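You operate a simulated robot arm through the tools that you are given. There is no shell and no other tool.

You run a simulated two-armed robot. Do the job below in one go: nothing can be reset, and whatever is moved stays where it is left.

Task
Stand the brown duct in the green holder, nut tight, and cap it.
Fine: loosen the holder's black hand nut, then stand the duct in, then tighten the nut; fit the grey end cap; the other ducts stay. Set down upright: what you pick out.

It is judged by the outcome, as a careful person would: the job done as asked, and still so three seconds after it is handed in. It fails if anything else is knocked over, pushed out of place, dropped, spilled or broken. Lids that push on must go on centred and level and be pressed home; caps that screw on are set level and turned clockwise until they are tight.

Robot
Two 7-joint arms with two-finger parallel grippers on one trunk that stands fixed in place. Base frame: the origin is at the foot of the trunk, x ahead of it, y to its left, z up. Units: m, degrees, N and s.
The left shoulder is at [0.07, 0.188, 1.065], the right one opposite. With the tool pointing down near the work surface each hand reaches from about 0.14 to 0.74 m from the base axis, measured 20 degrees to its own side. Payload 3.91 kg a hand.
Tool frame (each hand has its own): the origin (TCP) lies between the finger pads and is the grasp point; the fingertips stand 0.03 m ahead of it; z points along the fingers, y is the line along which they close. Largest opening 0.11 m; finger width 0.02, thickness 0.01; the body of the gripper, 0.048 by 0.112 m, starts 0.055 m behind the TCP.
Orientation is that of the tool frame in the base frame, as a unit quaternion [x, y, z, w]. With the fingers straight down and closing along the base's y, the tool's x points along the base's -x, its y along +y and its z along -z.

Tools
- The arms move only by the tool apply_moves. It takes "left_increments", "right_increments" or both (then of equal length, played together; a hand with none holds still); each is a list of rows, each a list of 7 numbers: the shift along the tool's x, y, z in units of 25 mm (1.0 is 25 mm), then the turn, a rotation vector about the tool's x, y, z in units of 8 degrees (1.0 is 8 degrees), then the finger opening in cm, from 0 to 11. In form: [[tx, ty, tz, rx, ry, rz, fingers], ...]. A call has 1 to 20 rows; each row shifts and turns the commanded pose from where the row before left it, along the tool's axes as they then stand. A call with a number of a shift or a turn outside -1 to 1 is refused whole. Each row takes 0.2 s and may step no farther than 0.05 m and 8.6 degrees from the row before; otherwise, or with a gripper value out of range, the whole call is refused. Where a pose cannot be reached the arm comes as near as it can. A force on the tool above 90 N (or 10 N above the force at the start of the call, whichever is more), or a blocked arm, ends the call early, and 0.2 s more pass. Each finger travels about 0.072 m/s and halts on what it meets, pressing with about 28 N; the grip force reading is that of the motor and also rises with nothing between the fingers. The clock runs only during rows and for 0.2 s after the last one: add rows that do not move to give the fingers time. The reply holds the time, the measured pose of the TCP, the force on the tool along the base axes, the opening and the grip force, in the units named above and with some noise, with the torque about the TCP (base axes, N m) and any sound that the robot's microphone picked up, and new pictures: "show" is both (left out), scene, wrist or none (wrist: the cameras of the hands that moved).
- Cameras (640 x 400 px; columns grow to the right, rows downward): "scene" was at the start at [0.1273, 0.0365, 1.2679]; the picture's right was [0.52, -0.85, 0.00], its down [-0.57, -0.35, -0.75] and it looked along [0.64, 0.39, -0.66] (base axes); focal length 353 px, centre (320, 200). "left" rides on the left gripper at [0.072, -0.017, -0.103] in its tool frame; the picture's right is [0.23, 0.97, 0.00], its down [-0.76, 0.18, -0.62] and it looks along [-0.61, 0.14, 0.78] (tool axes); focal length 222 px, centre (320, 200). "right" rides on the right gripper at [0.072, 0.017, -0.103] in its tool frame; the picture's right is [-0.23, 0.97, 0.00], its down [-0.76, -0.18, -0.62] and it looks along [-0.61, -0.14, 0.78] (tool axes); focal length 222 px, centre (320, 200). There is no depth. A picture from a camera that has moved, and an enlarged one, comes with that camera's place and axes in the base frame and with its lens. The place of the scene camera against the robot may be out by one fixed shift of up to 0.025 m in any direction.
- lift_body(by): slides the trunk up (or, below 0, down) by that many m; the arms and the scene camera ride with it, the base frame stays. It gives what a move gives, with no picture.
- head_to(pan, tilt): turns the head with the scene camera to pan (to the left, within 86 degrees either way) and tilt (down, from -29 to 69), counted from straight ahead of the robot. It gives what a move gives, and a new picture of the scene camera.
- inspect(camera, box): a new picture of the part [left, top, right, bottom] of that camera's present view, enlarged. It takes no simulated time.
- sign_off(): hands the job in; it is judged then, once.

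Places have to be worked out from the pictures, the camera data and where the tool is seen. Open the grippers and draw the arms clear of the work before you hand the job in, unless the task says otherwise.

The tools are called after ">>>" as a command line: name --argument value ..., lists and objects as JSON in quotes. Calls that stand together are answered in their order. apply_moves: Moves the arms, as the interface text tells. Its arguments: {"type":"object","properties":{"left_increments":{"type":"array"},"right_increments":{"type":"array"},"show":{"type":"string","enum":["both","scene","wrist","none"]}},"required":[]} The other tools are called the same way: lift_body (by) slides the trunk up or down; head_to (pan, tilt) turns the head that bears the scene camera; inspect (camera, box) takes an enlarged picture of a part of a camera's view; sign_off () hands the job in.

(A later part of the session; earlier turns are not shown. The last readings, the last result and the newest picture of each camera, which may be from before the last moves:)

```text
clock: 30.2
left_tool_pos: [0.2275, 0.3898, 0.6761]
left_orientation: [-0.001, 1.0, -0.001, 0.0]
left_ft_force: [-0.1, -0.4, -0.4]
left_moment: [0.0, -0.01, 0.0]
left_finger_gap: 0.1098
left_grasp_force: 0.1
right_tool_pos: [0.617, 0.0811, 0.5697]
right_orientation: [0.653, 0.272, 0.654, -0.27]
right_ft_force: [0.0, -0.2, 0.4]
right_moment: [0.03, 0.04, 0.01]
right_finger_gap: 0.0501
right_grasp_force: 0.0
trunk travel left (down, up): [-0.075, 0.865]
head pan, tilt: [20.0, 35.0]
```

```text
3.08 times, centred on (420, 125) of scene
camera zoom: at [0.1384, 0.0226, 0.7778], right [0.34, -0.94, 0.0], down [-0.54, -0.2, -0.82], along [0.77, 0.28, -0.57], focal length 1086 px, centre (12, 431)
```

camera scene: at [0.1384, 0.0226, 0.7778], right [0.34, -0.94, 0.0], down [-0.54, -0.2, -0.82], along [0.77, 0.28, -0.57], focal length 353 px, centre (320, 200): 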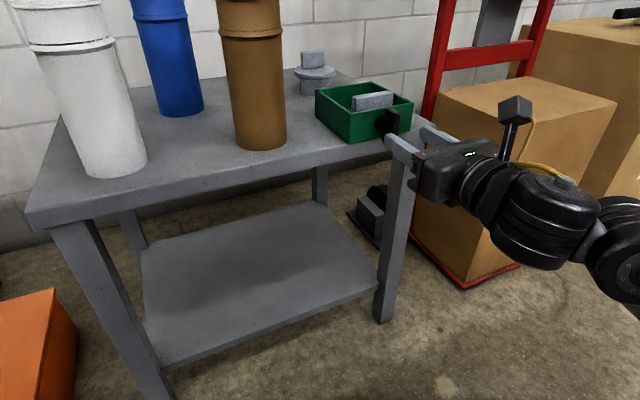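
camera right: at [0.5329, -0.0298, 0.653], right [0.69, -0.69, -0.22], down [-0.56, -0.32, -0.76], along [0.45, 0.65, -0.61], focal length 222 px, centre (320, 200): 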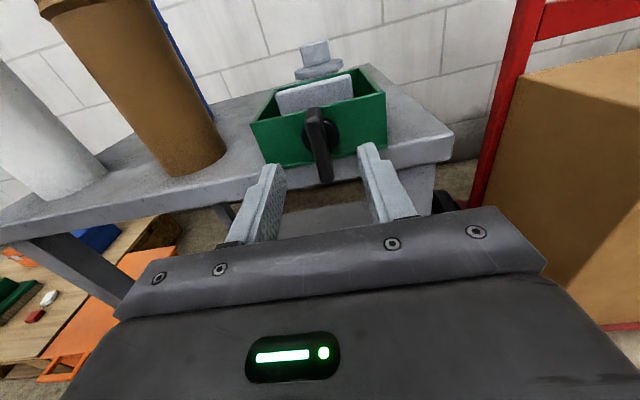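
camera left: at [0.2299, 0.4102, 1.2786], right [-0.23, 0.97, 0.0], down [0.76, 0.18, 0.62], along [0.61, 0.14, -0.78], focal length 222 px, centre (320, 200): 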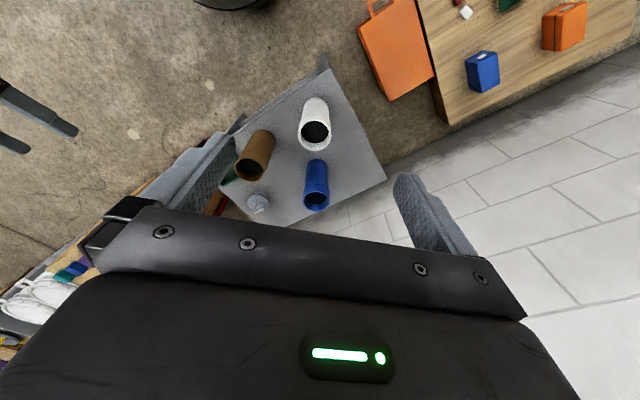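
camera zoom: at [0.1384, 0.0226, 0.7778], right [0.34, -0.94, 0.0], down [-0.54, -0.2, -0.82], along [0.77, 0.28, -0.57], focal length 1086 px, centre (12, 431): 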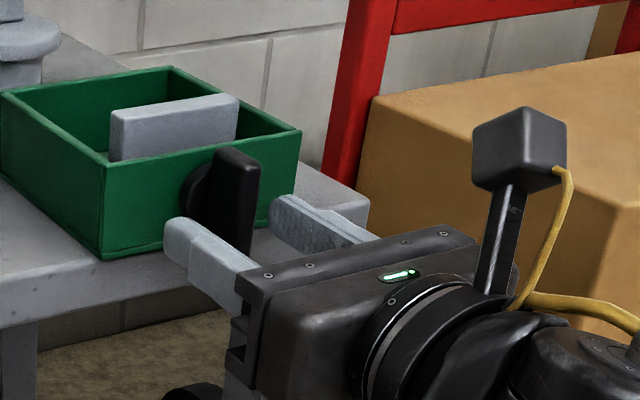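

From the widest baseline the nut axis is about 4 mm above the tool axis and centred sideways, with the wing's outer face ~20 mm ahead of the TCP and the hub ~55 mm ahead. I raise 4 mm, advance 19 mm so the tips stop just short of the hub, and close on the wing.

>>> apply_moves --right_increments '[[0.16, 0, 0.38, 0, 0, 0, 5], [0, 0, 0.38, 0, 0, 0, 5], [0, 0, 0, 0, 0, 0, 3], [0, 0, 0, 0, 0, 0, 1], [0, 0, 0, 0, 0, 0, 0], [0, 0, 0, 0, 0, 0, 0], [0, 0, 0, 0, 0, 0, 0]]' --show "both"

>>> inspect --camera "right" --box '[220, 60, 420, 220]'

>>> inspect --camera "scene" --box '[300, 60, 480, 190]'

```text
clock: 31.8
left_tool_pos: [0.2277, 0.3885, 0.6755]
left_orientation: [0.0, 1.0, -0.001, 0.001]
left_ft_force: [0.3, 0.6, 0.3]
left_moment: [-0.01, 0.02, -0.04]
left_finger_gap: 0.11
left_grasp_force: 0.1
right_tool_pos: [0.6312, 0.0927, 0.5737]
right_orientation: [0.653, 0.271, 0.653, -0.27]
right_ft_force: [9.6, -2.2, 2.5]
right_moment: [-0.03, 0.13, -0.33]
right_finger_gap: 0.0311
right_grasp_force: 44.8
trunk travel left (down, up): [-0.075, 0.865]
head pan, tilt: [20.0, 35.0]
camera scene: at [0.1389, 0.0225, 0.7778], right [0.34, -0.94, 0.0], down [-0.54, -0.2, -0.82], along [0.77, 0.28, -0.57], focal length 353 px, centre (320, 200)
camera right: at [0.5704, 0.0083, 0.6474], right [0.69, -0.69, -0.23], down [-0.57, -0.32, -0.76], along [0.45, 0.65, -0.61], focal length 222 px, centre (320, 200)
```

scene: 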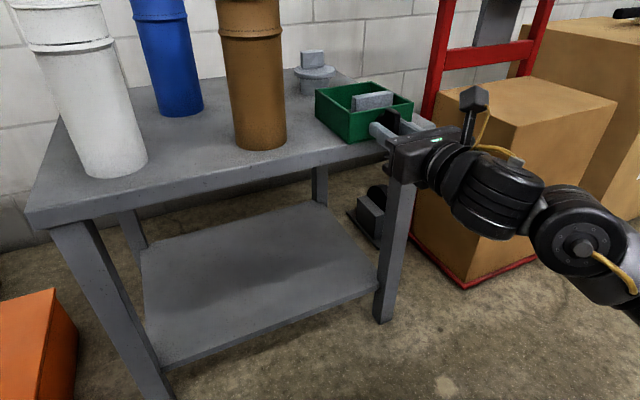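
right: 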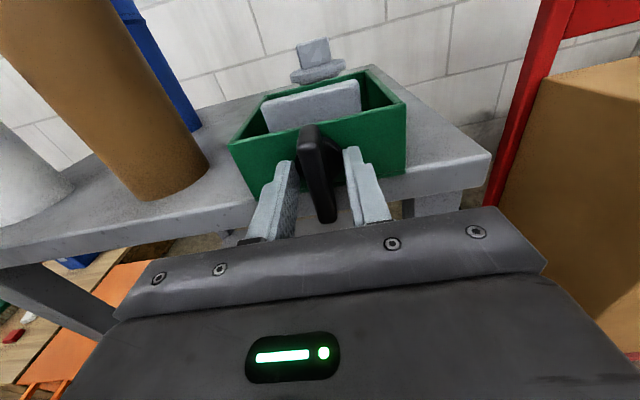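

```text
2.50 times, centred on (320, 140) of right
camera zoom: at [0.5704, 0.0083, 0.6474], right [0.69, -0.69, -0.23], down [-0.57, -0.32, -0.76], along [0.45, 0.65, -0.61], focal length 555 px, centre (320, 350)
```

zoom: 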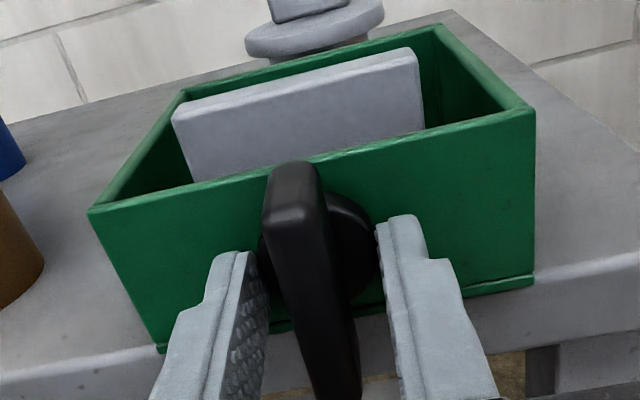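

```text
3.08 times, centred on (390, 125) of scene
camera zoom: at [0.1389, 0.0225, 0.7778], right [0.34, -0.94, 0.0], down [-0.54, -0.2, -0.82], along [0.77, 0.28, -0.57], focal length 1086 px, centre (105, 431)
```

zoom: 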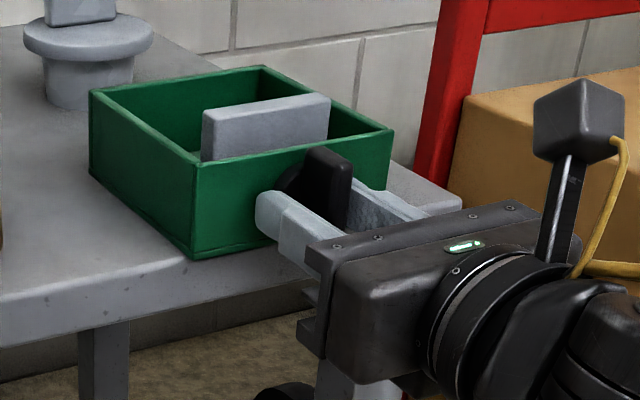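

The fingers stopped at 31 mm: they are on the round hub, not the wing. I open, back off 12 mm and close again on the wing alone.

>>> apply_moves --right_increments '[[0, 0, 0, 0, 0, 0, 5], [0, 0, 0, 0, 0, 0, 5], [0, 0, -0.48, 0, 0, 0, 5], [0, 0, 0, 0, 0, 0, 3], [0, 0, 0, 0, 0, 0, 1], [0, 0, 0, 0, 0, 0, 0], [0, 0, 0, 0, 0, 0, 0], [0, 0, 0, 0, 0, 0, 0]]' --show "both"

>>> inspect --camera "right" --box '[220, 60, 420, 220]'

>>> inspect --camera "scene" --box '[300, 60, 480, 190]'

```text
clock: 33.6
left_tool_pos: [0.2272, 0.3899, 0.6755]
left_orientation: [0.0, 1.0, -0.001, 0.001]
left_ft_force: [-0.3, -0.9, -0.5]
left_moment: [0.0, -0.01, -0.01]
left_finger_gap: 0.11
left_grasp_force: 0.1
right_tool_pos: [0.6211, 0.0852, 0.5729]
right_orientation: [0.653, 0.271, 0.654, -0.269]
right_ft_force: [3.8, -4.3, 2.2]
right_moment: [-0.33, 0.39, -0.12]
right_finger_gap: 0.0119
right_grasp_force: 44.8
trunk travel left (down, up): [-0.075, 0.865]
head pan, tilt: [20.0, 35.0]
camera scene: at [0.1386, 0.0224, 0.7778], right [0.34, -0.94, 0.0], down [-0.54, -0.2, -0.82], along [0.77, 0.28, -0.57], focal length 353 px, centre (320, 200)
camera right: at [0.5615, -0.0005, 0.6471], right [0.69, -0.69, -0.22], down [-0.56, -0.32, -0.76], along [0.45, 0.65, -0.61], focal length 222 px, centre (320, 200)
```

scene: 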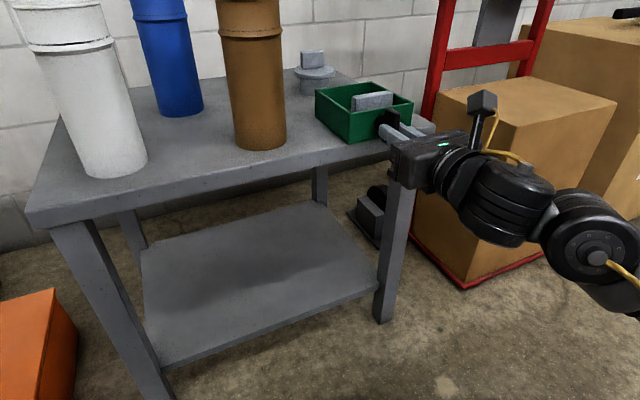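
right: 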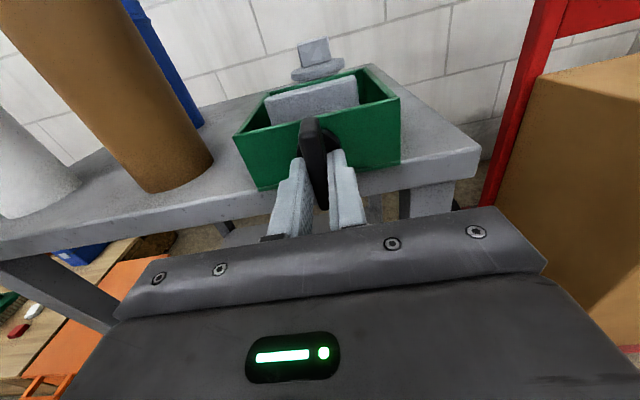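

```text
2.50 times, centred on (320, 140) of right
camera zoom: at [0.5615, -0.0005, 0.6471], right [0.69, -0.69, -0.22], down [-0.56, -0.32, -0.76], along [0.45, 0.65, -0.61], focal length 555 px, centre (320, 350)
```

zoom: 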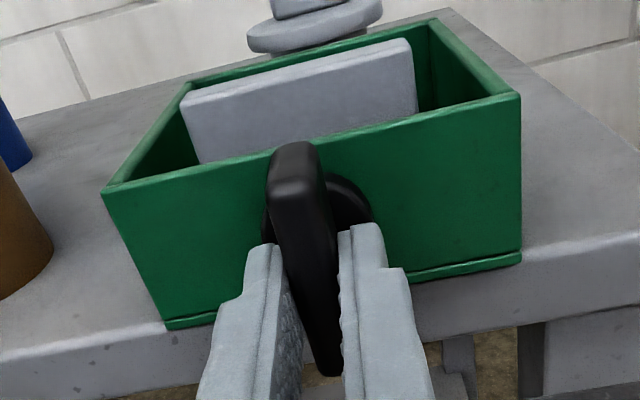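

```text
3.08 times, centred on (390, 125) of scene
camera zoom: at [0.1386, 0.0224, 0.7778], right [0.34, -0.94, 0.0], down [-0.54, -0.2, -0.82], along [0.77, 0.28, -0.57], focal length 1086 px, centre (105, 431)
```

zoom: 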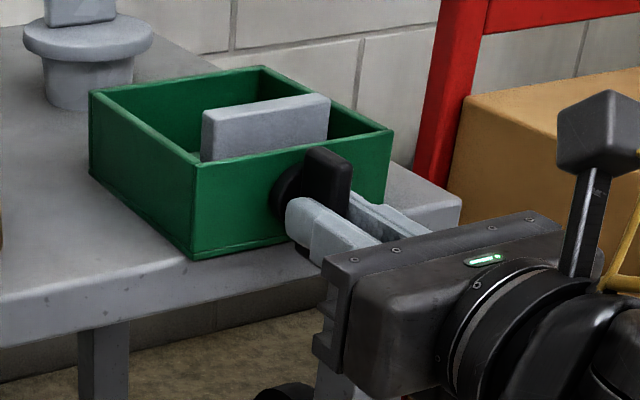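

The gap is now 12 mm: the wing itself is held. I turn it counter-clockwise as seen from outside (negative about the tool axis) by 40° and watch the torque and the jaw.

>>> apply_moves --right_increments '[[0, 0, 0, 0, 0, -1, 0], [0, 0, 0, 0, 0, -1, 0], [0, 0, 0, 0, 0, -1, 0], [0, 0, 0, 0, 0, -1, 0], [0, 0, 0, 0, 0, -1, 0]]' --show "both"

>>> inspect --camera "scene" --box '[300, 60, 480, 190]'

```text
clock: 34.8
left_tool_pos: [0.2291, 0.388, 0.6769]
left_orientation: [0.0, 1.0, 0.0, 0.001]
left_ft_force: [0.8, -0.1, 0.4]
left_moment: [-0.01, 0.02, 0.0]
left_finger_gap: 0.1102
left_grasp_force: 0.0
right_tool_pos: [0.6245, 0.0834, 0.5737]
right_orientation: [0.521, 0.477, 0.707, -0.029]
right_ft_force: [22.2, -9.7, 7.0]
right_moment: [0.18, -0.1, 0.32]
right_finger_gap: 0.0118
right_grasp_force: 45.0
trunk travel left (down, up): [-0.075, 0.865]
head pan, tilt: [20.0, 35.0]
camera scene: at [0.1394, 0.0218, 0.7778], right [0.34, -0.94, 0.0], down [-0.54, -0.2, -0.82], along [0.77, 0.28, -0.57], focal length 353 px, centre (320, 200)
camera right: at [0.5269, 0.0343, 0.6415], right [0.63, -0.63, 0.46], down [-0.19, -0.69, -0.7], along [0.76, 0.35, -0.55], focal length 222 px, centre (320, 200)
```

scene: 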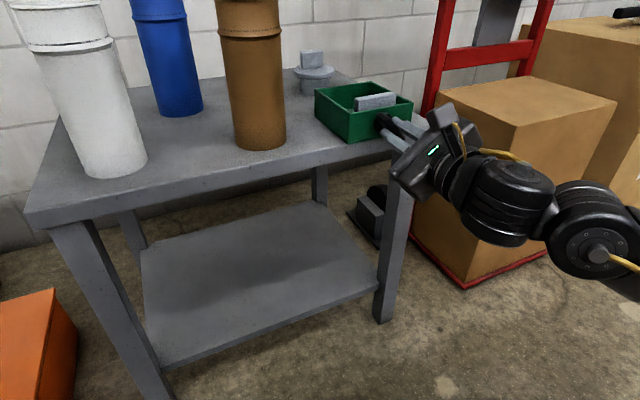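
right: 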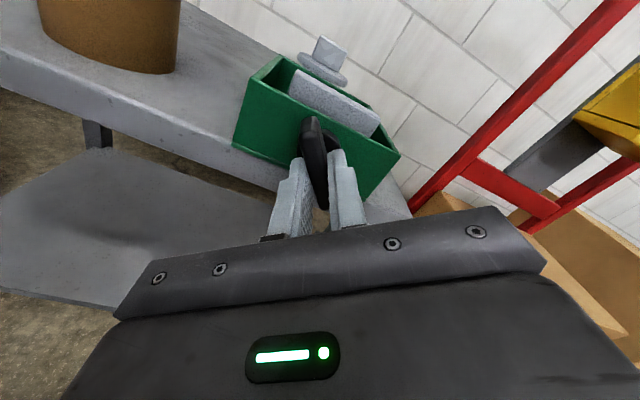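

```text
3.08 times, centred on (390, 125) of scene
camera zoom: at [0.1394, 0.0218, 0.7778], right [0.34, -0.94, 0.0], down [-0.54, -0.2, -0.82], along [0.77, 0.28, -0.57], focal length 1086 px, centre (105, 431)
```

zoom: 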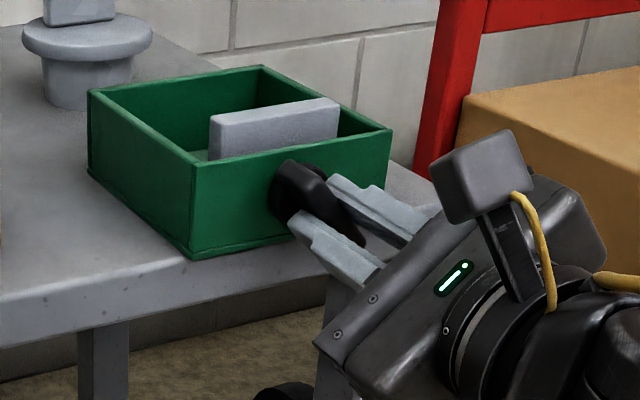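

The wing turns with the hand and the jaw has begun to retract toward the front wall. A sideways load shows the nut's axis is a few mm to the (+0.7, -0.7) side, so I correct that and keep loosening another 88°.

>>> apply_moves --right_increments '[[-0.057, 0.162, 0, 0, 0, 0, 0], [0, 0, 0, 0, 0, -1, 0], [0, 0, 0, 0, 0, -1, 0], [0, 0, 0, 0, 0, -1, 0], [0, 0, 0, 0, 0, -1, 0], [0, 0, 0, 0, 0, -1, 0], [0, 0, 0, 0, 0, -1, 0], [0, 0, 0, 0, 0, -1, 0], [0, 0, 0, 0, 0, -1, 0], [0, 0, 0, 0, 0, -1, 0], [0, 0, 0, 0, 0, -1, 0], [0, 0, 0, 0, 0, -1, 0]]' --show "both"

>>> inspect --camera "scene" --box '[300, 60, 480, 190]'

```text
clock: 37.5
left_tool_pos: [0.2251, 0.3867, 0.6798]
left_orientation: [-0.002, 1.0, 0.003, 0.003]
left_ft_force: [0.7, -0.1, -0.8]
left_moment: [0.03, 0.01, 0.0]
left_finger_gap: 0.1098
left_grasp_force: 0.0
right_tool_pos: [0.6233, 0.0861, 0.5764]
right_orientation: [0.051, 0.715, 0.521, 0.463]
right_ft_force: [-58.0, -75.7, -5.0]
right_moment: [2.49, 1.42, -2.9]
right_finger_gap: 0.0286
right_grasp_force: 44.9
right hand out of reach, approached as far as the arm can: row 12
trunk travel left (down, up): [-0.075, 0.865]
head pan, tilt: [20.0, 35.0]
stopped in row 12 (right hand): the force on the tool passed its limit at 100 N (the readings are from after the stop); the commanded pose is now the measured one
camera scene: at [0.135, 0.0167, 0.7787], right [0.34, -0.94, -0.01], down [-0.54, -0.19, -0.82], along [0.77, 0.28, -0.57], focal length 353 px, centre (320, 200)
camera right: at [0.5023, 0.0622, 0.5503], right [-0.27, 0.31, 0.91], down [0.06, -0.94, 0.34], along [0.96, 0.14, 0.24], focal length 222 px, centre (320, 200)
```

scene: 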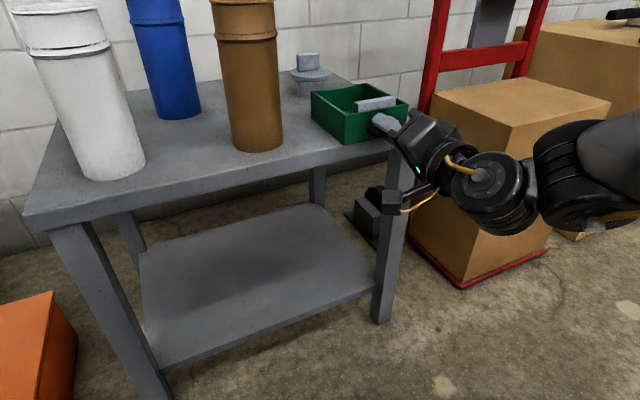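
right: 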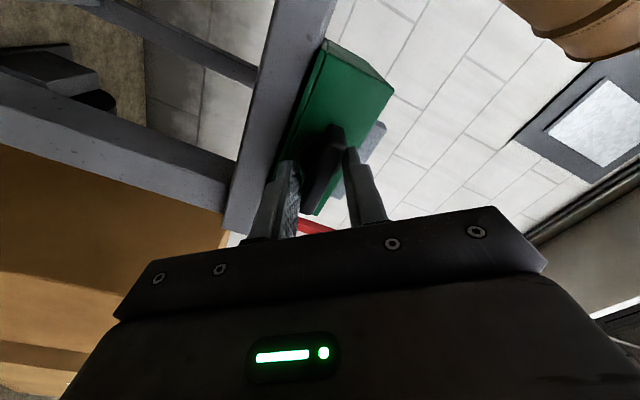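

```text
3.08 times, centred on (390, 125) of scene
camera zoom: at [0.135, 0.0167, 0.7787], right [0.34, -0.94, -0.01], down [-0.54, -0.19, -0.82], along [0.77, 0.28, -0.57], focal length 1086 px, centre (105, 431)
```

zoom: 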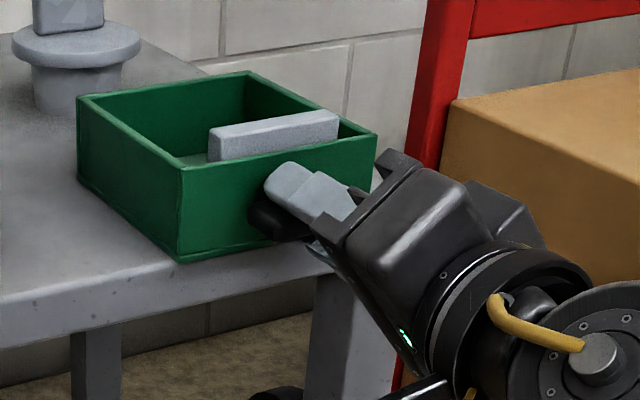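

The arm ran into its roll limit at about -128° and pressed hard along the nut's axis (95 N), so I release right away: open the fingers, then back straight off by 30 mm.

>>> apply_moves --right_increments '[[0, 0, 0, 0, 0, 0, 5], [0, 0, -0.2, 0, 0, 0, 5], [0, 0, -0.4, 0, 0, 0, 5], [0, 0, -0.6, 0, 0, 0, 5]]' --show "both"

>>> inspect --camera "scene" --box '[300, 60, 480, 190]'

```text
clock: 38.5
left_tool_pos: [0.226, 0.3913, 0.6756]
left_orientation: [-0.001, 1.0, 0.0, 0.001]
left_ft_force: [-0.2, 0.4, 0.0]
left_moment: [0.02, -0.02, 0.02]
left_finger_gap: 0.1099
left_grasp_force: 0.1
right_tool_pos: [0.6038, 0.0836, 0.5862]
right_orientation: [0.048, 0.718, 0.52, 0.459]
right_ft_force: [1.1, 1.5, -5.0]
right_moment: [0.04, 0.18, 0.03]
right_finger_gap: 0.0519
right_grasp_force: 1.6
right hand out of reach, approached as far as the arm can: row 3, 4
trunk travel left (down, up): [-0.075, 0.865]
head pan, tilt: [20.0, 35.0]
camera scene: at [0.1391, 0.0225, 0.7776], right [0.34, -0.94, 0.0], down [-0.54, -0.2, -0.82], along [0.77, 0.28, -0.57], focal length 353 px, centre (320, 200)
camera right: at [0.4818, 0.0584, 0.5596], right [-0.27, 0.32, 0.91], down [0.06, -0.94, 0.35], along [0.96, 0.15, 0.23], focal length 222 px, centre (320, 200)
```

scene: 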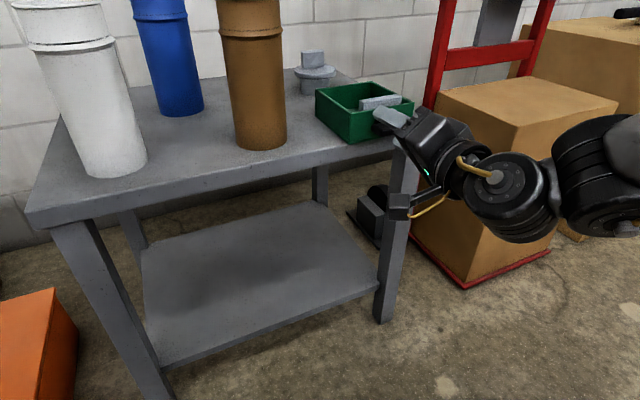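
right: 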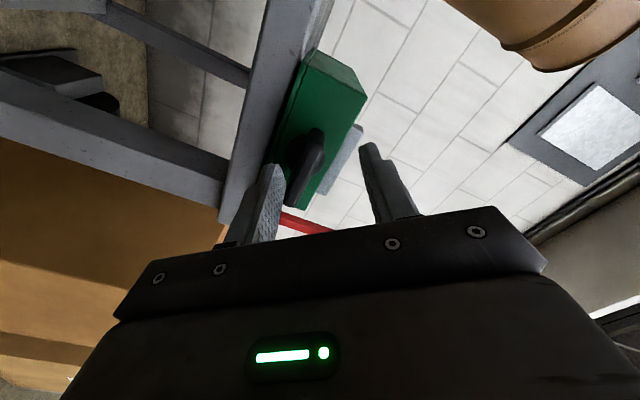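

```text
3.08 times, centred on (390, 125) of scene
camera zoom: at [0.1391, 0.0225, 0.7776], right [0.34, -0.94, 0.0], down [-0.54, -0.2, -0.82], along [0.77, 0.28, -0.57], focal length 1086 px, centre (105, 431)
```

zoom: 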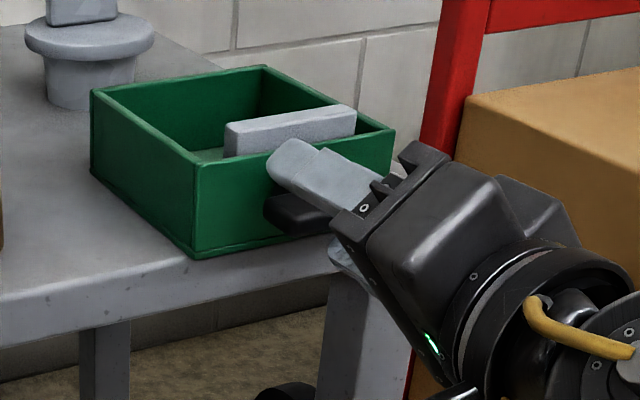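

The holder has not moved and the jaw is now well back against the front side. I roll the hand back while retreating so I can see the nut and jaw clearly.

>>> apply_moves --right_increments '[[0, 0, -0.3, 0, 0, 0.6, 5], [0, 0, -0.7, 0, 0, 0.6, 5], [0, 0, -1, 0, 0, 1, 5], [0, 0, -1, 0, 0, 1, 5], [0, 0, 0, 0, 0, 1, 5], [0, 0, 0, 0, 0, 1, 5], [0, 0, 0, 0, 0, 1, 5], [0, 0, 0, 0, 0, 1, 5], [0, 0, 0, 0, 0, 1, 5], [0, 0, 0, 0, 0, 1, 5], [0, 0, 0, 0, 0, 1, 5], [0, 0, 0, 0, 0, 1, 5], [0, 0, 0, 0, 0, 1, 5], [0, 0, 0, 0, 0, 1, 5], [0, 0, 0, 0, 0, 1, 5], [0, 0, 0, 0, 0, 1, 5], [0, 0, 0, 0, 0, 0.8, 5]]' --show "both"

>>> inspect --camera "scene" --box '[300, 60, 480, 190]'

>>> inspect --camera "right" --box '[220, 40, 420, 200]'

```text
clock: 42.1
left_tool_pos: [0.2259, 0.388, 0.6766]
left_orientation: [-0.003, 1.0, -0.001, 0.001]
left_ft_force: [-0.1, -0.2, -0.6]
left_moment: [0.02, 0.01, -0.01]
left_finger_gap: 0.1101
left_grasp_force: 0.0
right_tool_pos: [0.5509, 0.0301, 0.5891]
right_orientation: [0.664, 0.271, 0.644, -0.266]
right_ft_force: [0.4, -0.1, -0.4]
right_moment: [0.01, -0.01, 0.03]
right_finger_gap: 0.0501
right_grasp_force: 0.1
trunk travel left (down, up): [-0.075, 0.865]
head pan, tilt: [20.0, 35.0]
camera scene: at [0.1385, 0.0222, 0.7778], right [0.34, -0.94, 0.0], down [-0.54, -0.2, -0.82], along [0.77, 0.28, -0.57], focal length 353 px, centre (320, 200)
camera right: at [0.4913, -0.0528, 0.6653], right [0.68, -0.7, -0.23], down [-0.59, -0.33, -0.74], along [0.44, 0.64, -0.63], focal length 222 px, centre (320, 200)
```

scene: 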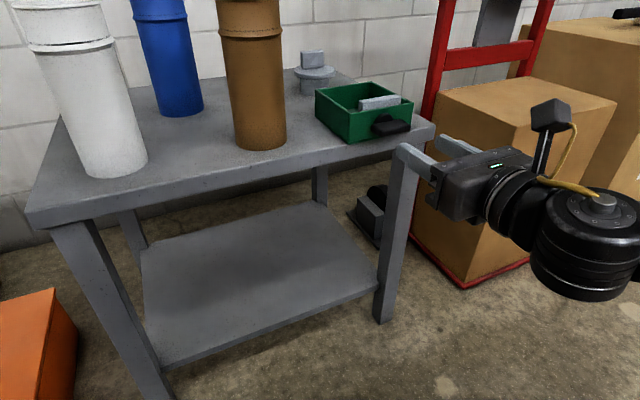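
right: 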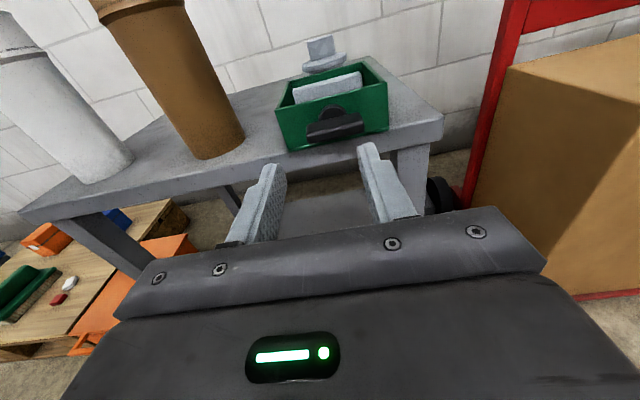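

```text
3.08 times, centred on (390, 125) of scene
camera zoom: at [0.1385, 0.0222, 0.7778], right [0.34, -0.94, 0.0], down [-0.54, -0.2, -0.82], along [0.77, 0.28, -0.57], focal length 1086 px, centre (105, 431)
```

zoom: 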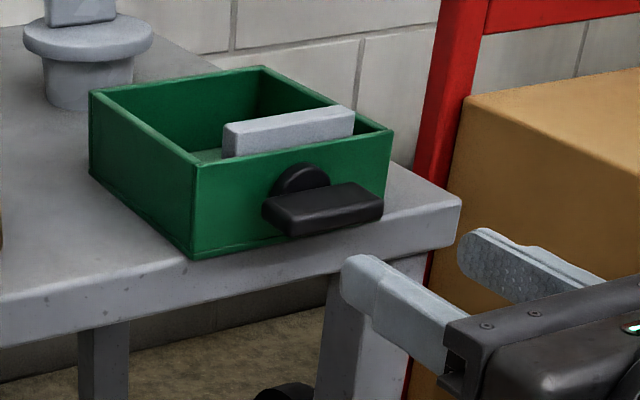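

```text
2.50 times, centred on (320, 120) of right
camera zoom: at [0.4913, -0.0528, 0.6653], right [0.68, -0.7, -0.23], down [-0.59, -0.33, -0.74], along [0.44, 0.64, -0.63], focal length 555 px, centre (320, 400)
```

zoom: 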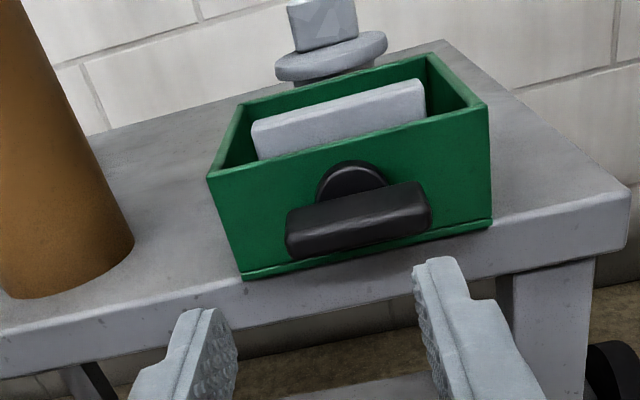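

The wing now lies horizontal (a quarter turn) and the jaw is flush against the front wall, so the holder is fully loosened with roughly a 0.10 m gap. I withdraw the right hand and raise the trunk by 0.42 m for the left hand to fetch the brown duct.

>>> apply_moves --right_increments '[[0, 0.5, -1, 0, 0, 0, 5], [0, 0.5, -1, 0, 0, 0, 5], [0, 0.5, -1, 0, 0, 0, 5], [0, 0.5, -1, 0, 0, 0, 5]]' --show "none"

>>> lift_body --by 0.42

>>> head_to --pan 25 --tilt 42

```text
clock: 43.1
left_tool_pos: [0.2261, 0.3904, 0.677]
left_orientation: [-0.003, 1.0, -0.001, 0.001]
left_ft_force: [-0.5, -0.1, -0.7]
left_moment: [0.01, -0.02, 0.03]
left_finger_gap: 0.1101
left_grasp_force: 0.0
right_tool_pos: [0.5129, -0.0747, 0.5929]
right_orientation: [0.663, 0.273, 0.644, -0.267]
right_ft_force: [-0.8, 0.9, -0.4]
right_moment: [0.02, -0.02, -0.01]
right_finger_gap: 0.0503
right_grasp_force: 0.1
trunk travel left (down, up): [-0.075, 0.865]
head pan, tilt: [20.0, 35.0]
```

```text
refused: 0.42 is not a number from -0.4 to 0.4
```

```text
clock: 43.8
left_tool_pos: [0.226, 0.3902, 0.6758]
left_orientation: [-0.003, 1.0, -0.001, 0.001]
left_ft_force: [-0.7, -0.2, 0.5]
left_moment: [-0.01, 0.02, 0.01]
left_finger_gap: 0.11
left_grasp_force: 0.1
right_tool_pos: [0.5136, -0.0732, 0.5924]
right_orientation: [0.663, 0.272, 0.644, -0.265]
right_ft_force: [0.2, 0.4, 0.6]
right_moment: [-0.01, 0.0, -0.04]
right_finger_gap: 0.0502
right_grasp_force: 0.0
trunk travel left (down, up): [-0.075, 0.865]
head pan, tilt: [25.0, 42.0]
camera scene: at [0.1315, 0.0273, 0.7674], right [0.42, -0.91, 0.0], down [-0.61, -0.28, -0.74], along [0.67, 0.31, -0.67], focal length 353 px, centre (320, 200)
```

scene: 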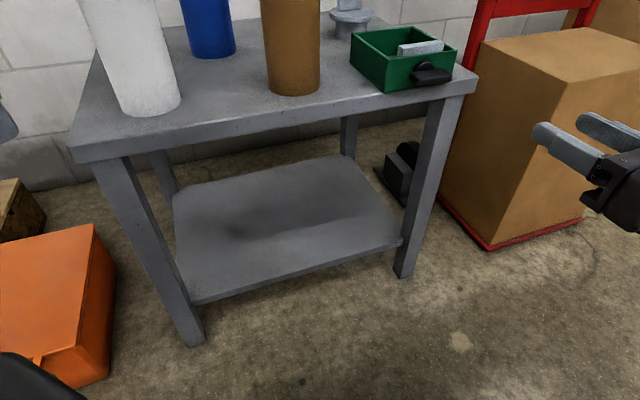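

The lift is limited to 0.4 m per call, so I raise it by 0.4 m.

>>> lift_body --by 0.4

>>> head_to --pan 25 --tilt 45

```text
clock: 47.6
left_tool_pos: [0.2263, 0.3891, 1.0759]
left_orientation: [-0.003, 1.0, -0.001, 0.001]
left_ft_force: [0.0, 0.4, -0.1]
left_moment: [0.0, 0.01, 0.0]
left_finger_gap: 0.1099
left_grasp_force: 0.0
right_tool_pos: [0.5149, -0.0744, 0.993]
right_orientation: [0.664, 0.273, 0.644, -0.266]
right_ft_force: [0.3, 0.7, -0.1]
right_moment: [0.0, 0.01, -0.02]
right_finger_gap: 0.0502
right_grasp_force: 0.0
trunk travel left (down, up): [-0.475, 0.465]
head pan, tilt: [25.0, 42.0]
```

```text
clock: 48.2
left_tool_pos: [0.2261, 0.3891, 1.0762]
left_orientation: [-0.003, 1.0, 0.0, 0.001]
left_ft_force: [-0.5, -0.5, -0.8]
left_moment: [0.02, 0.01, -0.01]
left_finger_gap: 0.1101
left_grasp_force: 0.0
right_tool_pos: [0.5141, -0.0759, 0.9933]
right_orientation: [0.664, 0.273, 0.644, -0.265]
right_ft_force: [-0.2, -1.7, -0.2]
right_moment: [-0.04, -0.04, -0.01]
right_finger_gap: 0.05
right_grasp_force: 0.0
trunk travel left (down, up): [-0.475, 0.465]
head pan, tilt: [25.0, 45.0]
camera scene: at [0.1294, 0.0264, 1.163], right [0.42, -0.91, 0.0], down [-0.64, -0.3, -0.71], along [0.64, 0.3, -0.71], focal length 353 px, centre (320, 200)
```

scene: 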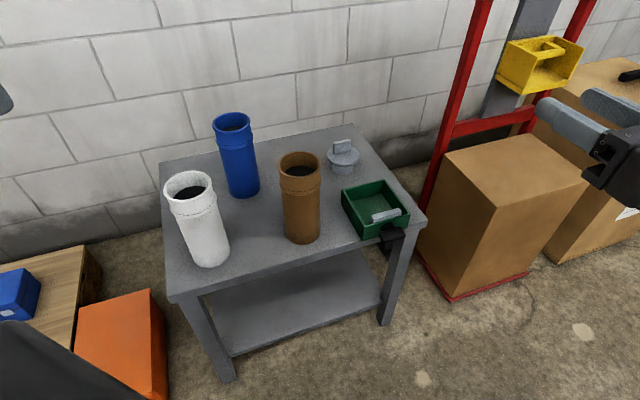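

Now the left hand: I move it above and just short of the brown duct (to about (0.48, 0.29, 0.93)) so its wrist camera can fix the duct's and the holder's positions.

>>> apply_moves --left_increments '[[-0.85, -0.33, 0.487, 0, 0, 0, 11], [-0.85, -0.33, 0.487, 0, 0, 0, 11], [-0.85, -0.33, 0.487, 0, 0, 0, 11], [-0.85, -0.33, 0.487, 0, 0, 0, 11], [-0.85, -0.33, 0.487, 0, 0, 0, 11], [-0.85, -0.33, 0.487, 0, 0, 0, 11], [-0.85, -0.33, 0.487, 0, 0, 0, 11], [-0.85, -0.33, 0.487, 0, 0, 0, 11], [-0.85, -0.33, 0.487, 0, 0, 0, 11], [-0.85, -0.33, 0.487, 0, 0, 0, 11], [-0.85, -0.33, 0.487, 0, 0, 0, 11], [-0.85, -0.33, 0.487, 0, 0, 0, 11]]' --show "both"

```text
clock: 50.8
left_tool_pos: [0.4831, 0.2941, 0.9316]
left_orientation: [-0.003, 1.0, -0.001, 0.001]
left_ft_force: [-0.7, -0.5, -0.1]
left_moment: [-0.01, 0.02, 0.02]
left_finger_gap: 0.1102
left_grasp_force: 0.2
right_tool_pos: [0.5147, -0.0747, 0.9923]
right_orientation: [0.665, 0.272, 0.643, -0.265]
right_ft_force: [-1.0, -0.6, 0.2]
right_moment: [0.01, 0.0, 0.02]
right_finger_gap: 0.05
right_grasp_force: 0.1
trunk travel left (down, up): [-0.475, 0.465]
head pan, tilt: [25.0, 45.0]
camera scene: at [0.1308, 0.0265, 1.1628], right [0.42, -0.91, 0.0], down [-0.64, -0.3, -0.71], along [0.64, 0.3, -0.71], focal length 353 px, centre (320, 200)
camera left: at [0.4108, 0.276, 1.0348], right [-0.23, 0.97, 0.0], down [0.76, 0.18, 0.62], along [0.61, 0.14, -0.78], focal length 222 px, centre (320, 200)
```

scene: 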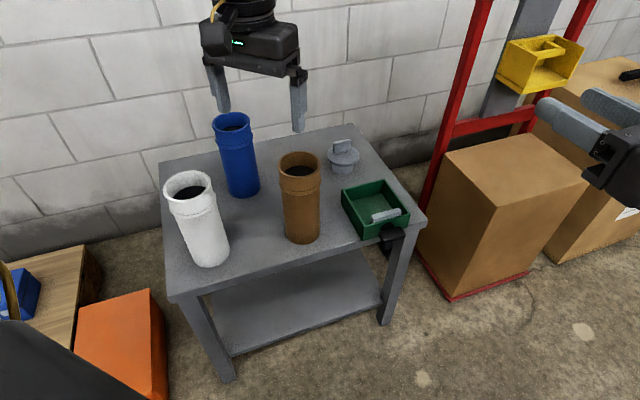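
left: 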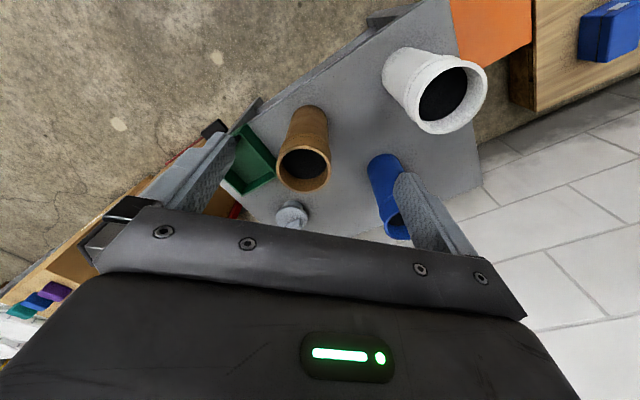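

The brown rim comes out at about (0.581, 0.290) from this view, agreeing with the earlier fix. I move the hand directly over it, still above the rim, and check the centring.

>>> apply_moves --left_increments '[[-0.99, -0.03, 0.8, 0, 0, 0, 11], [-0.99, -0.03, 0.8, 0, 0, 0, 11], [-0.99, -0.03, 0.8, 0, 0, 0, 11], [-0.99, -0.03, 0.8, 0, 0, 0, 11]]' --show "both"

>>> inspect --camera "scene" --box '[200, 80, 420, 260]'

>>> inspect --camera "left" --box '[120, 40, 440, 240]'

```text
clock: 51.8
left_tool_pos: [0.5644, 0.3032, 0.8444]
left_orientation: [-0.003, 1.0, -0.002, 0.003]
left_ft_force: [0.6, 0.1, -0.5]
left_moment: [0.01, 0.02, 0.01]
left_finger_gap: 0.1099
left_grasp_force: 0.0
left hand out of reach, approached as far as the arm can: row 3, 4
right_tool_pos: [0.5141, -0.0757, 0.9935]
right_orientation: [0.665, 0.273, 0.643, -0.265]
right_ft_force: [-0.4, 0.1, -0.2]
right_moment: [0.02, 0.0, -0.01]
right_finger_gap: 0.0499
right_grasp_force: 0.0
trunk travel left (down, up): [-0.475, 0.465]
head pan, tilt: [25.0, 45.0]
camera scene: at [0.1304, 0.0268, 1.1629], right [0.42, -0.91, 0.0], down [-0.64, -0.3, -0.71], along [0.64, 0.3, -0.71], focal length 353 px, centre (320, 200)
camera left: at [0.493, 0.2867, 0.948], right [-0.23, 0.97, -0.01], down [0.76, 0.18, 0.63], along [0.61, 0.14, -0.78], focal length 222 px, centre (320, 200)
```

scene: 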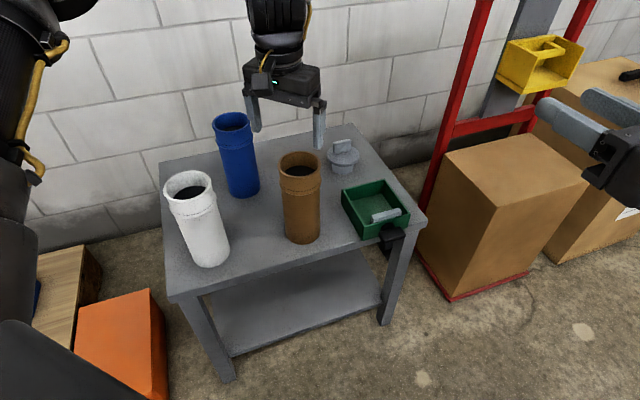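
left: 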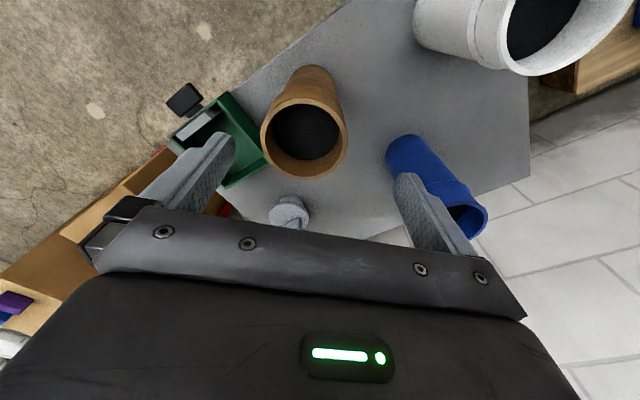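

```text
2.22 times, centred on (310, 170) of scene
camera zoom: at [0.1304, 0.0268, 1.1629], right [0.42, -0.91, 0.0], down [-0.64, -0.3, -0.71], along [0.64, 0.3, -0.71], focal length 784 px, centre (342, 267)
```

zoom: 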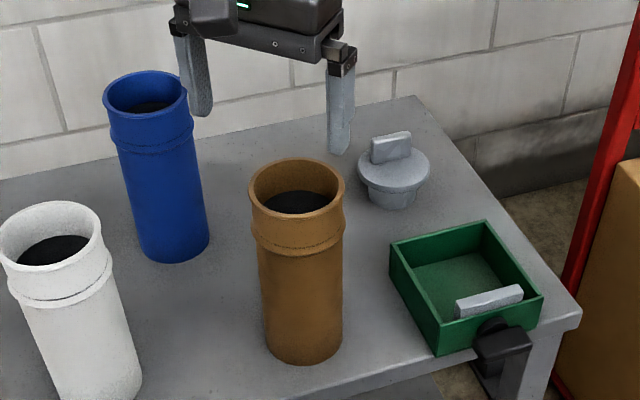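

```text
2.00 times, centred on (280, 140) of left
camera zoom: at [0.493, 0.2867, 0.948], right [-0.23, 0.97, -0.01], down [0.76, 0.18, 0.63], along [0.61, 0.14, -0.78], focal length 444 px, centre (400, 320)
```

zoom: 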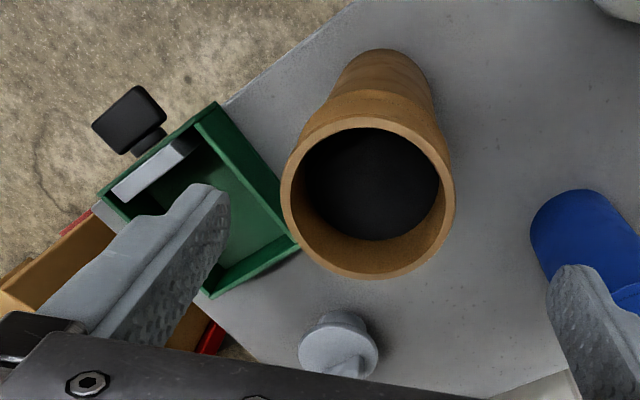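

The left arm stopped about 20 mm short (again some joint limit, not contact). I try the remaining shift with a little positive yaw added to see which joint is limiting.

>>> apply_moves --left_increments '[[0, 0, 0, 0, 0, -1, 11], [0, 0, 0, 0, 0, -1, 11], [-0.35, -0.25, 0, 0, 0, 0, 11], [-0.35, -0.25, 0, 0, 0, 0, 11]]' --show "none"

```text
clock: 52.8
left_tool_pos: [0.5697, 0.3054, 0.8391]
left_orientation: [-0.141, 0.99, -0.004, 0.003]
left_ft_force: [0.3, 0.1, -0.3]
left_moment: [0.02, 0.01, 0.02]
left_finger_gap: 0.1101
left_grasp_force: 0.0
left hand out of reach, approached as far as the arm can: row 3, 4
right_tool_pos: [0.5148, -0.0743, 0.9928]
right_orientation: [0.664, 0.272, 0.644, -0.265]
right_ft_force: [0.0, 0.7, 0.3]
right_moment: [0.01, 0.0, -0.03]
right_finger_gap: 0.0501
right_grasp_force: 0.0
trunk travel left (down, up): [-0.475, 0.465]
head pan, tilt: [25.0, 45.0]
```

Yaw is free but forward reach is not: with the tool straight down the wrist needs the shoulder well above it. I raise the trunk by 0.25 m and then bring the left hand over the duct again.

>>> lift_body --by 0.25

>>> apply_moves --left_increments '[[0, 0, 0.95, 0, 0, 1, 11], [0, 0, 0.95, 0, 0, 1, 11], [-0.25, -0.25, 0.95, 0, 0, 0, 11], [-0.25, -0.25, 0.95, 0, 0, 0, 11], [0, 0, 0.95, 0, 0, 0, 11], [0, 0, 0.95, 0, 0, 0, 11], [0, 0, 0.95, 0, 0, 0, 11], [0, 0, 0.95, 0, 0, 0, 11], [0, 0, 0.95, 0, 0, 0, 11], [0, 0, 0.95, 0, 0, 0, 11]]' --show "both"

```text
clock: 55.4
left_tool_pos: [0.5691, 0.3052, 1.0896]
left_orientation: [-0.141, 0.99, -0.002, 0.004]
left_ft_force: [0.2, 0.0, -1.3]
left_moment: [0.01, -0.01, -0.06]
left_finger_gap: 0.11
left_grasp_force: 0.1
right_tool_pos: [0.5144, -0.075, 1.2424]
right_orientation: [0.664, 0.273, 0.644, -0.266]
right_ft_force: [0.0, 0.3, -0.3]
right_moment: [0.0, 0.03, 0.0]
right_finger_gap: 0.0499
right_grasp_force: 0.1
trunk travel left (down, up): [-0.725, 0.215]
head pan, tilt: [25.0, 45.0]
```

```text
clock: 57.6
left_tool_pos: [0.5241, 0.3434, 0.8972]
left_orientation: [-0.002, 1.0, -0.004, 0.004]
left_ft_force: [0.2, -0.2, -0.1]
left_moment: [0.01, -0.01, 0.02]
left_finger_gap: 0.1101
left_grasp_force: 0.0
left hand out of reach, approached as far as the arm can: row 3, 4, 5, 6, 7, 8, 9, 10
right_tool_pos: [0.5141, -0.0742, 1.2432]
right_orientation: [0.663, 0.273, 0.645, -0.266]
right_ft_force: [0.2, -0.1, -1.2]
right_moment: [0.02, 0.01, 0.03]
right_finger_gap: 0.0501
right_grasp_force: 0.1
trunk travel left (down, up): [-0.725, 0.215]
head pan, tilt: [25.0, 45.0]
camera scene: at [0.1295, 0.0268, 1.413], right [0.42, -0.91, 0.0], down [-0.64, -0.3, -0.71], along [0.64, 0.3, -0.71], focal length 353 px, centre (320, 200)
camera left: at [0.4509, 0.3275, 0.9992], right [-0.23, 0.97, -0.01], down [0.76, 0.19, 0.63], along [0.61, 0.14, -0.78], focal length 222 px, centre (320, 200)
```

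scene: 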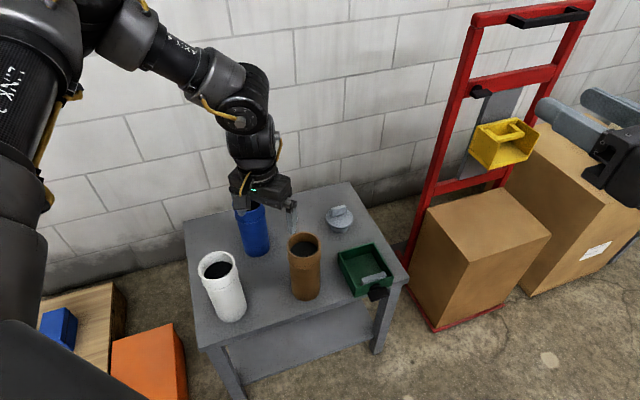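
left: 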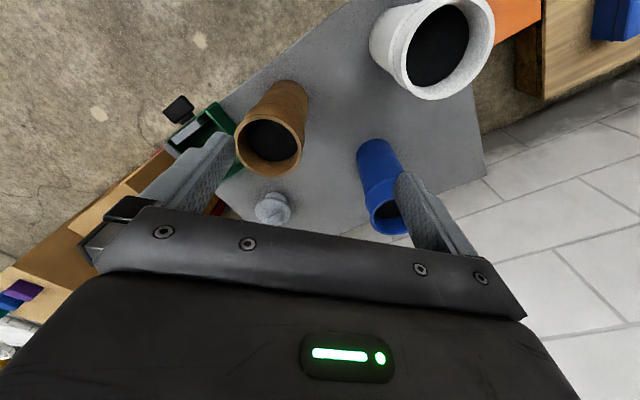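

The left arm drifts away from the target with the tool straight down. Tilting the hand about its closing axis does not harm the grip on a round upright duct, so I tilt the fingers forward by 40° and see if that frees the reach.

>>> apply_moves --left_increments '[[0, 0, 0, 0, -1, 0, 11], [0, 0, 0, 0, -1, 0, 11], [0, 0, 0, 0, -1, 0, 11], [0, 0, 0, 0, -1, 0, 11], [0, 0, 0, 0, -1, 0, 11], [0, -0.7, 0, 0, 0, 0, 11], [0, -0.7, 0, 0, 0, 0, 11]]' --show "both"

```text
clock: 59.2
left_tool_pos: [0.5217, 0.3116, 0.901]
left_orientation: [-0.003, 0.938, -0.003, 0.345]
left_ft_force: [-0.1, 0.0, 0.2]
left_moment: [-0.01, 0.0, 0.01]
left_finger_gap: 0.1105
left_grasp_force: 0.1
left hand out of reach, approached as far as the arm can: row 7
right_tool_pos: [0.5144, -0.075, 1.2425]
right_orientation: [0.664, 0.273, 0.644, -0.265]
right_ft_force: [-0.2, 0.0, 0.0]
right_moment: [-0.02, -0.02, -0.05]
right_finger_gap: 0.0496
right_grasp_force: 0.1
trunk travel left (down, up): [-0.725, 0.215]
head pan, tilt: [25.0, 45.0]
camera scene: at [0.129, 0.0265, 1.413], right [0.42, -0.91, 0.0], down [-0.64, -0.3, -0.71], along [0.64, 0.3, -0.71], focal length 353 px, centre (320, 200)
camera left: at [0.4008, 0.2947, 0.933], right [-0.18, 0.97, -0.15], down [0.18, 0.18, 0.97], along [0.97, 0.14, -0.2], focal length 222 px, centre (320, 200)
```

scene: 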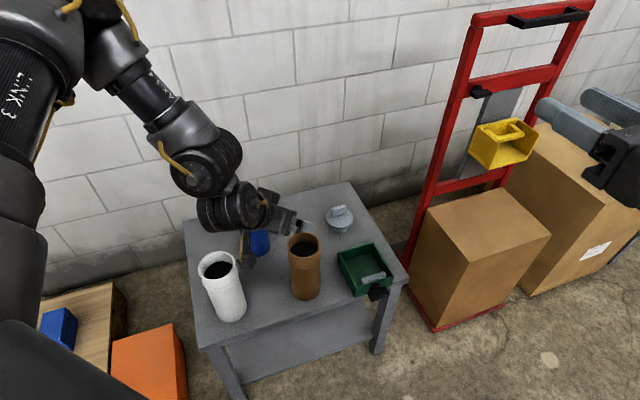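
left: 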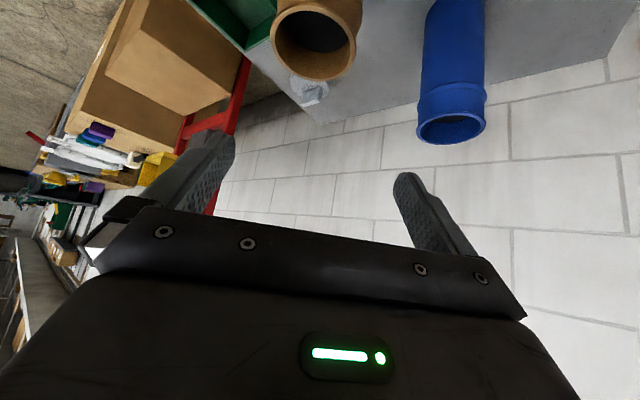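

Tilting helped but the sideways motion is still limited, probably by the roll joint as on the right arm. I test by rolling the left hand +24° and shifting toward the duct.

>>> apply_moves --left_increments '[[0, 0, 0, 0, 0, 1, 11], [0, 0, 0, 0, 0, 1, 11], [0, 0, 0, 0, 0, 1, 11], [0, -0.7, 0, 0, 0, 0, 11]]' --show "none"

```text
clock: 60.2
left_tool_pos: [0.5172, 0.3036, 0.906]
left_orientation: [0.194, 0.919, 0.07, 0.337]
left_ft_force: [0.9, 1.6, -0.1]
left_moment: [0.01, 0.0, -0.01]
left_finger_gap: 0.1099
left_grasp_force: 0.1
left hand out of reach, approached as far as the arm can: row 4
right_tool_pos: [0.5144, -0.0748, 1.2437]
right_orientation: [0.664, 0.272, 0.644, -0.265]
right_ft_force: [-0.1, 0.6, 0.3]
right_moment: [0.0, 0.03, 0.03]
right_finger_gap: 0.05
right_grasp_force: 0.0
trunk travel left (down, up): [-0.725, 0.215]
head pan, tilt: [25.0, 45.0]
```

Rolling is free in both directions, so the limit is elsewhere, likely the elbow having swivelled high when I commanded the unreachable rise. I look at the left arm's posture.

>>> head_to --pan 60 --tilt 20

```text
clock: 61.2
left_tool_pos: [0.5187, 0.3028, 0.9077]
left_orientation: [0.192, 0.919, 0.07, 0.337]
left_ft_force: [-0.4, -0.1, 0.2]
left_moment: [0.01, 0.0, 0.0]
left_finger_gap: 0.1102
left_grasp_force: 0.0
right_tool_pos: [0.5137, -0.0751, 1.2431]
right_orientation: [0.664, 0.273, 0.643, -0.266]
right_ft_force: [-0.1, -0.3, 0.0]
right_moment: [0.0, 0.05, -0.01]
right_finger_gap: 0.0501
right_grasp_force: 0.1
trunk travel left (down, up): [-0.725, 0.215]
head pan, tilt: [60.0, 20.0]
camera scene: at [0.1025, 0.0725, 1.4516], right [0.87, -0.5, 0.0], down [-0.17, -0.3, -0.94], along [0.47, 0.81, -0.34], focal length 353 px, centre (320, 200)
```

scene: 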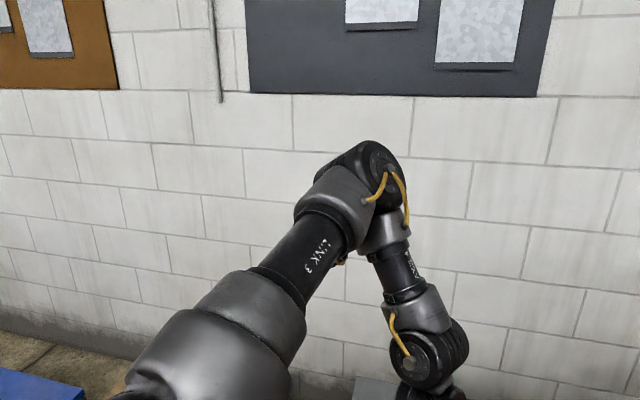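

The left arm is elbow-up with the forearm hanging down. I test whether a forward step (base +x) is possible from here.

>>> apply_moves --left_increments '[[-0.7, 0.31, 0.65, 0, 0, 0, 11], [-0.7, 0.31, 0.65, 0, 0, 0, 11]]' --show "none"

```text
clock: 61.8
left_tool_pos: [0.5669, 0.3085, 0.912]
left_orientation: [0.192, 0.919, 0.069, 0.338]
left_ft_force: [-0.3, 0.4, 0.3]
left_moment: [0.0, 0.02, -0.03]
left_finger_gap: 0.1104
left_grasp_force: 0.0
left hand out of reach, approached as far as the arm can: row 2
right_tool_pos: [0.5152, -0.0759, 1.2425]
right_orientation: [0.664, 0.273, 0.643, -0.266]
right_ft_force: [0.5, 0.1, -1.2]
right_moment: [0.0, -0.03, -0.02]
right_finger_gap: 0.0502
right_grasp_force: 0.0
trunk travel left (down, up): [-0.725, 0.215]
head pan, tilt: [60.0, 20.0]
```

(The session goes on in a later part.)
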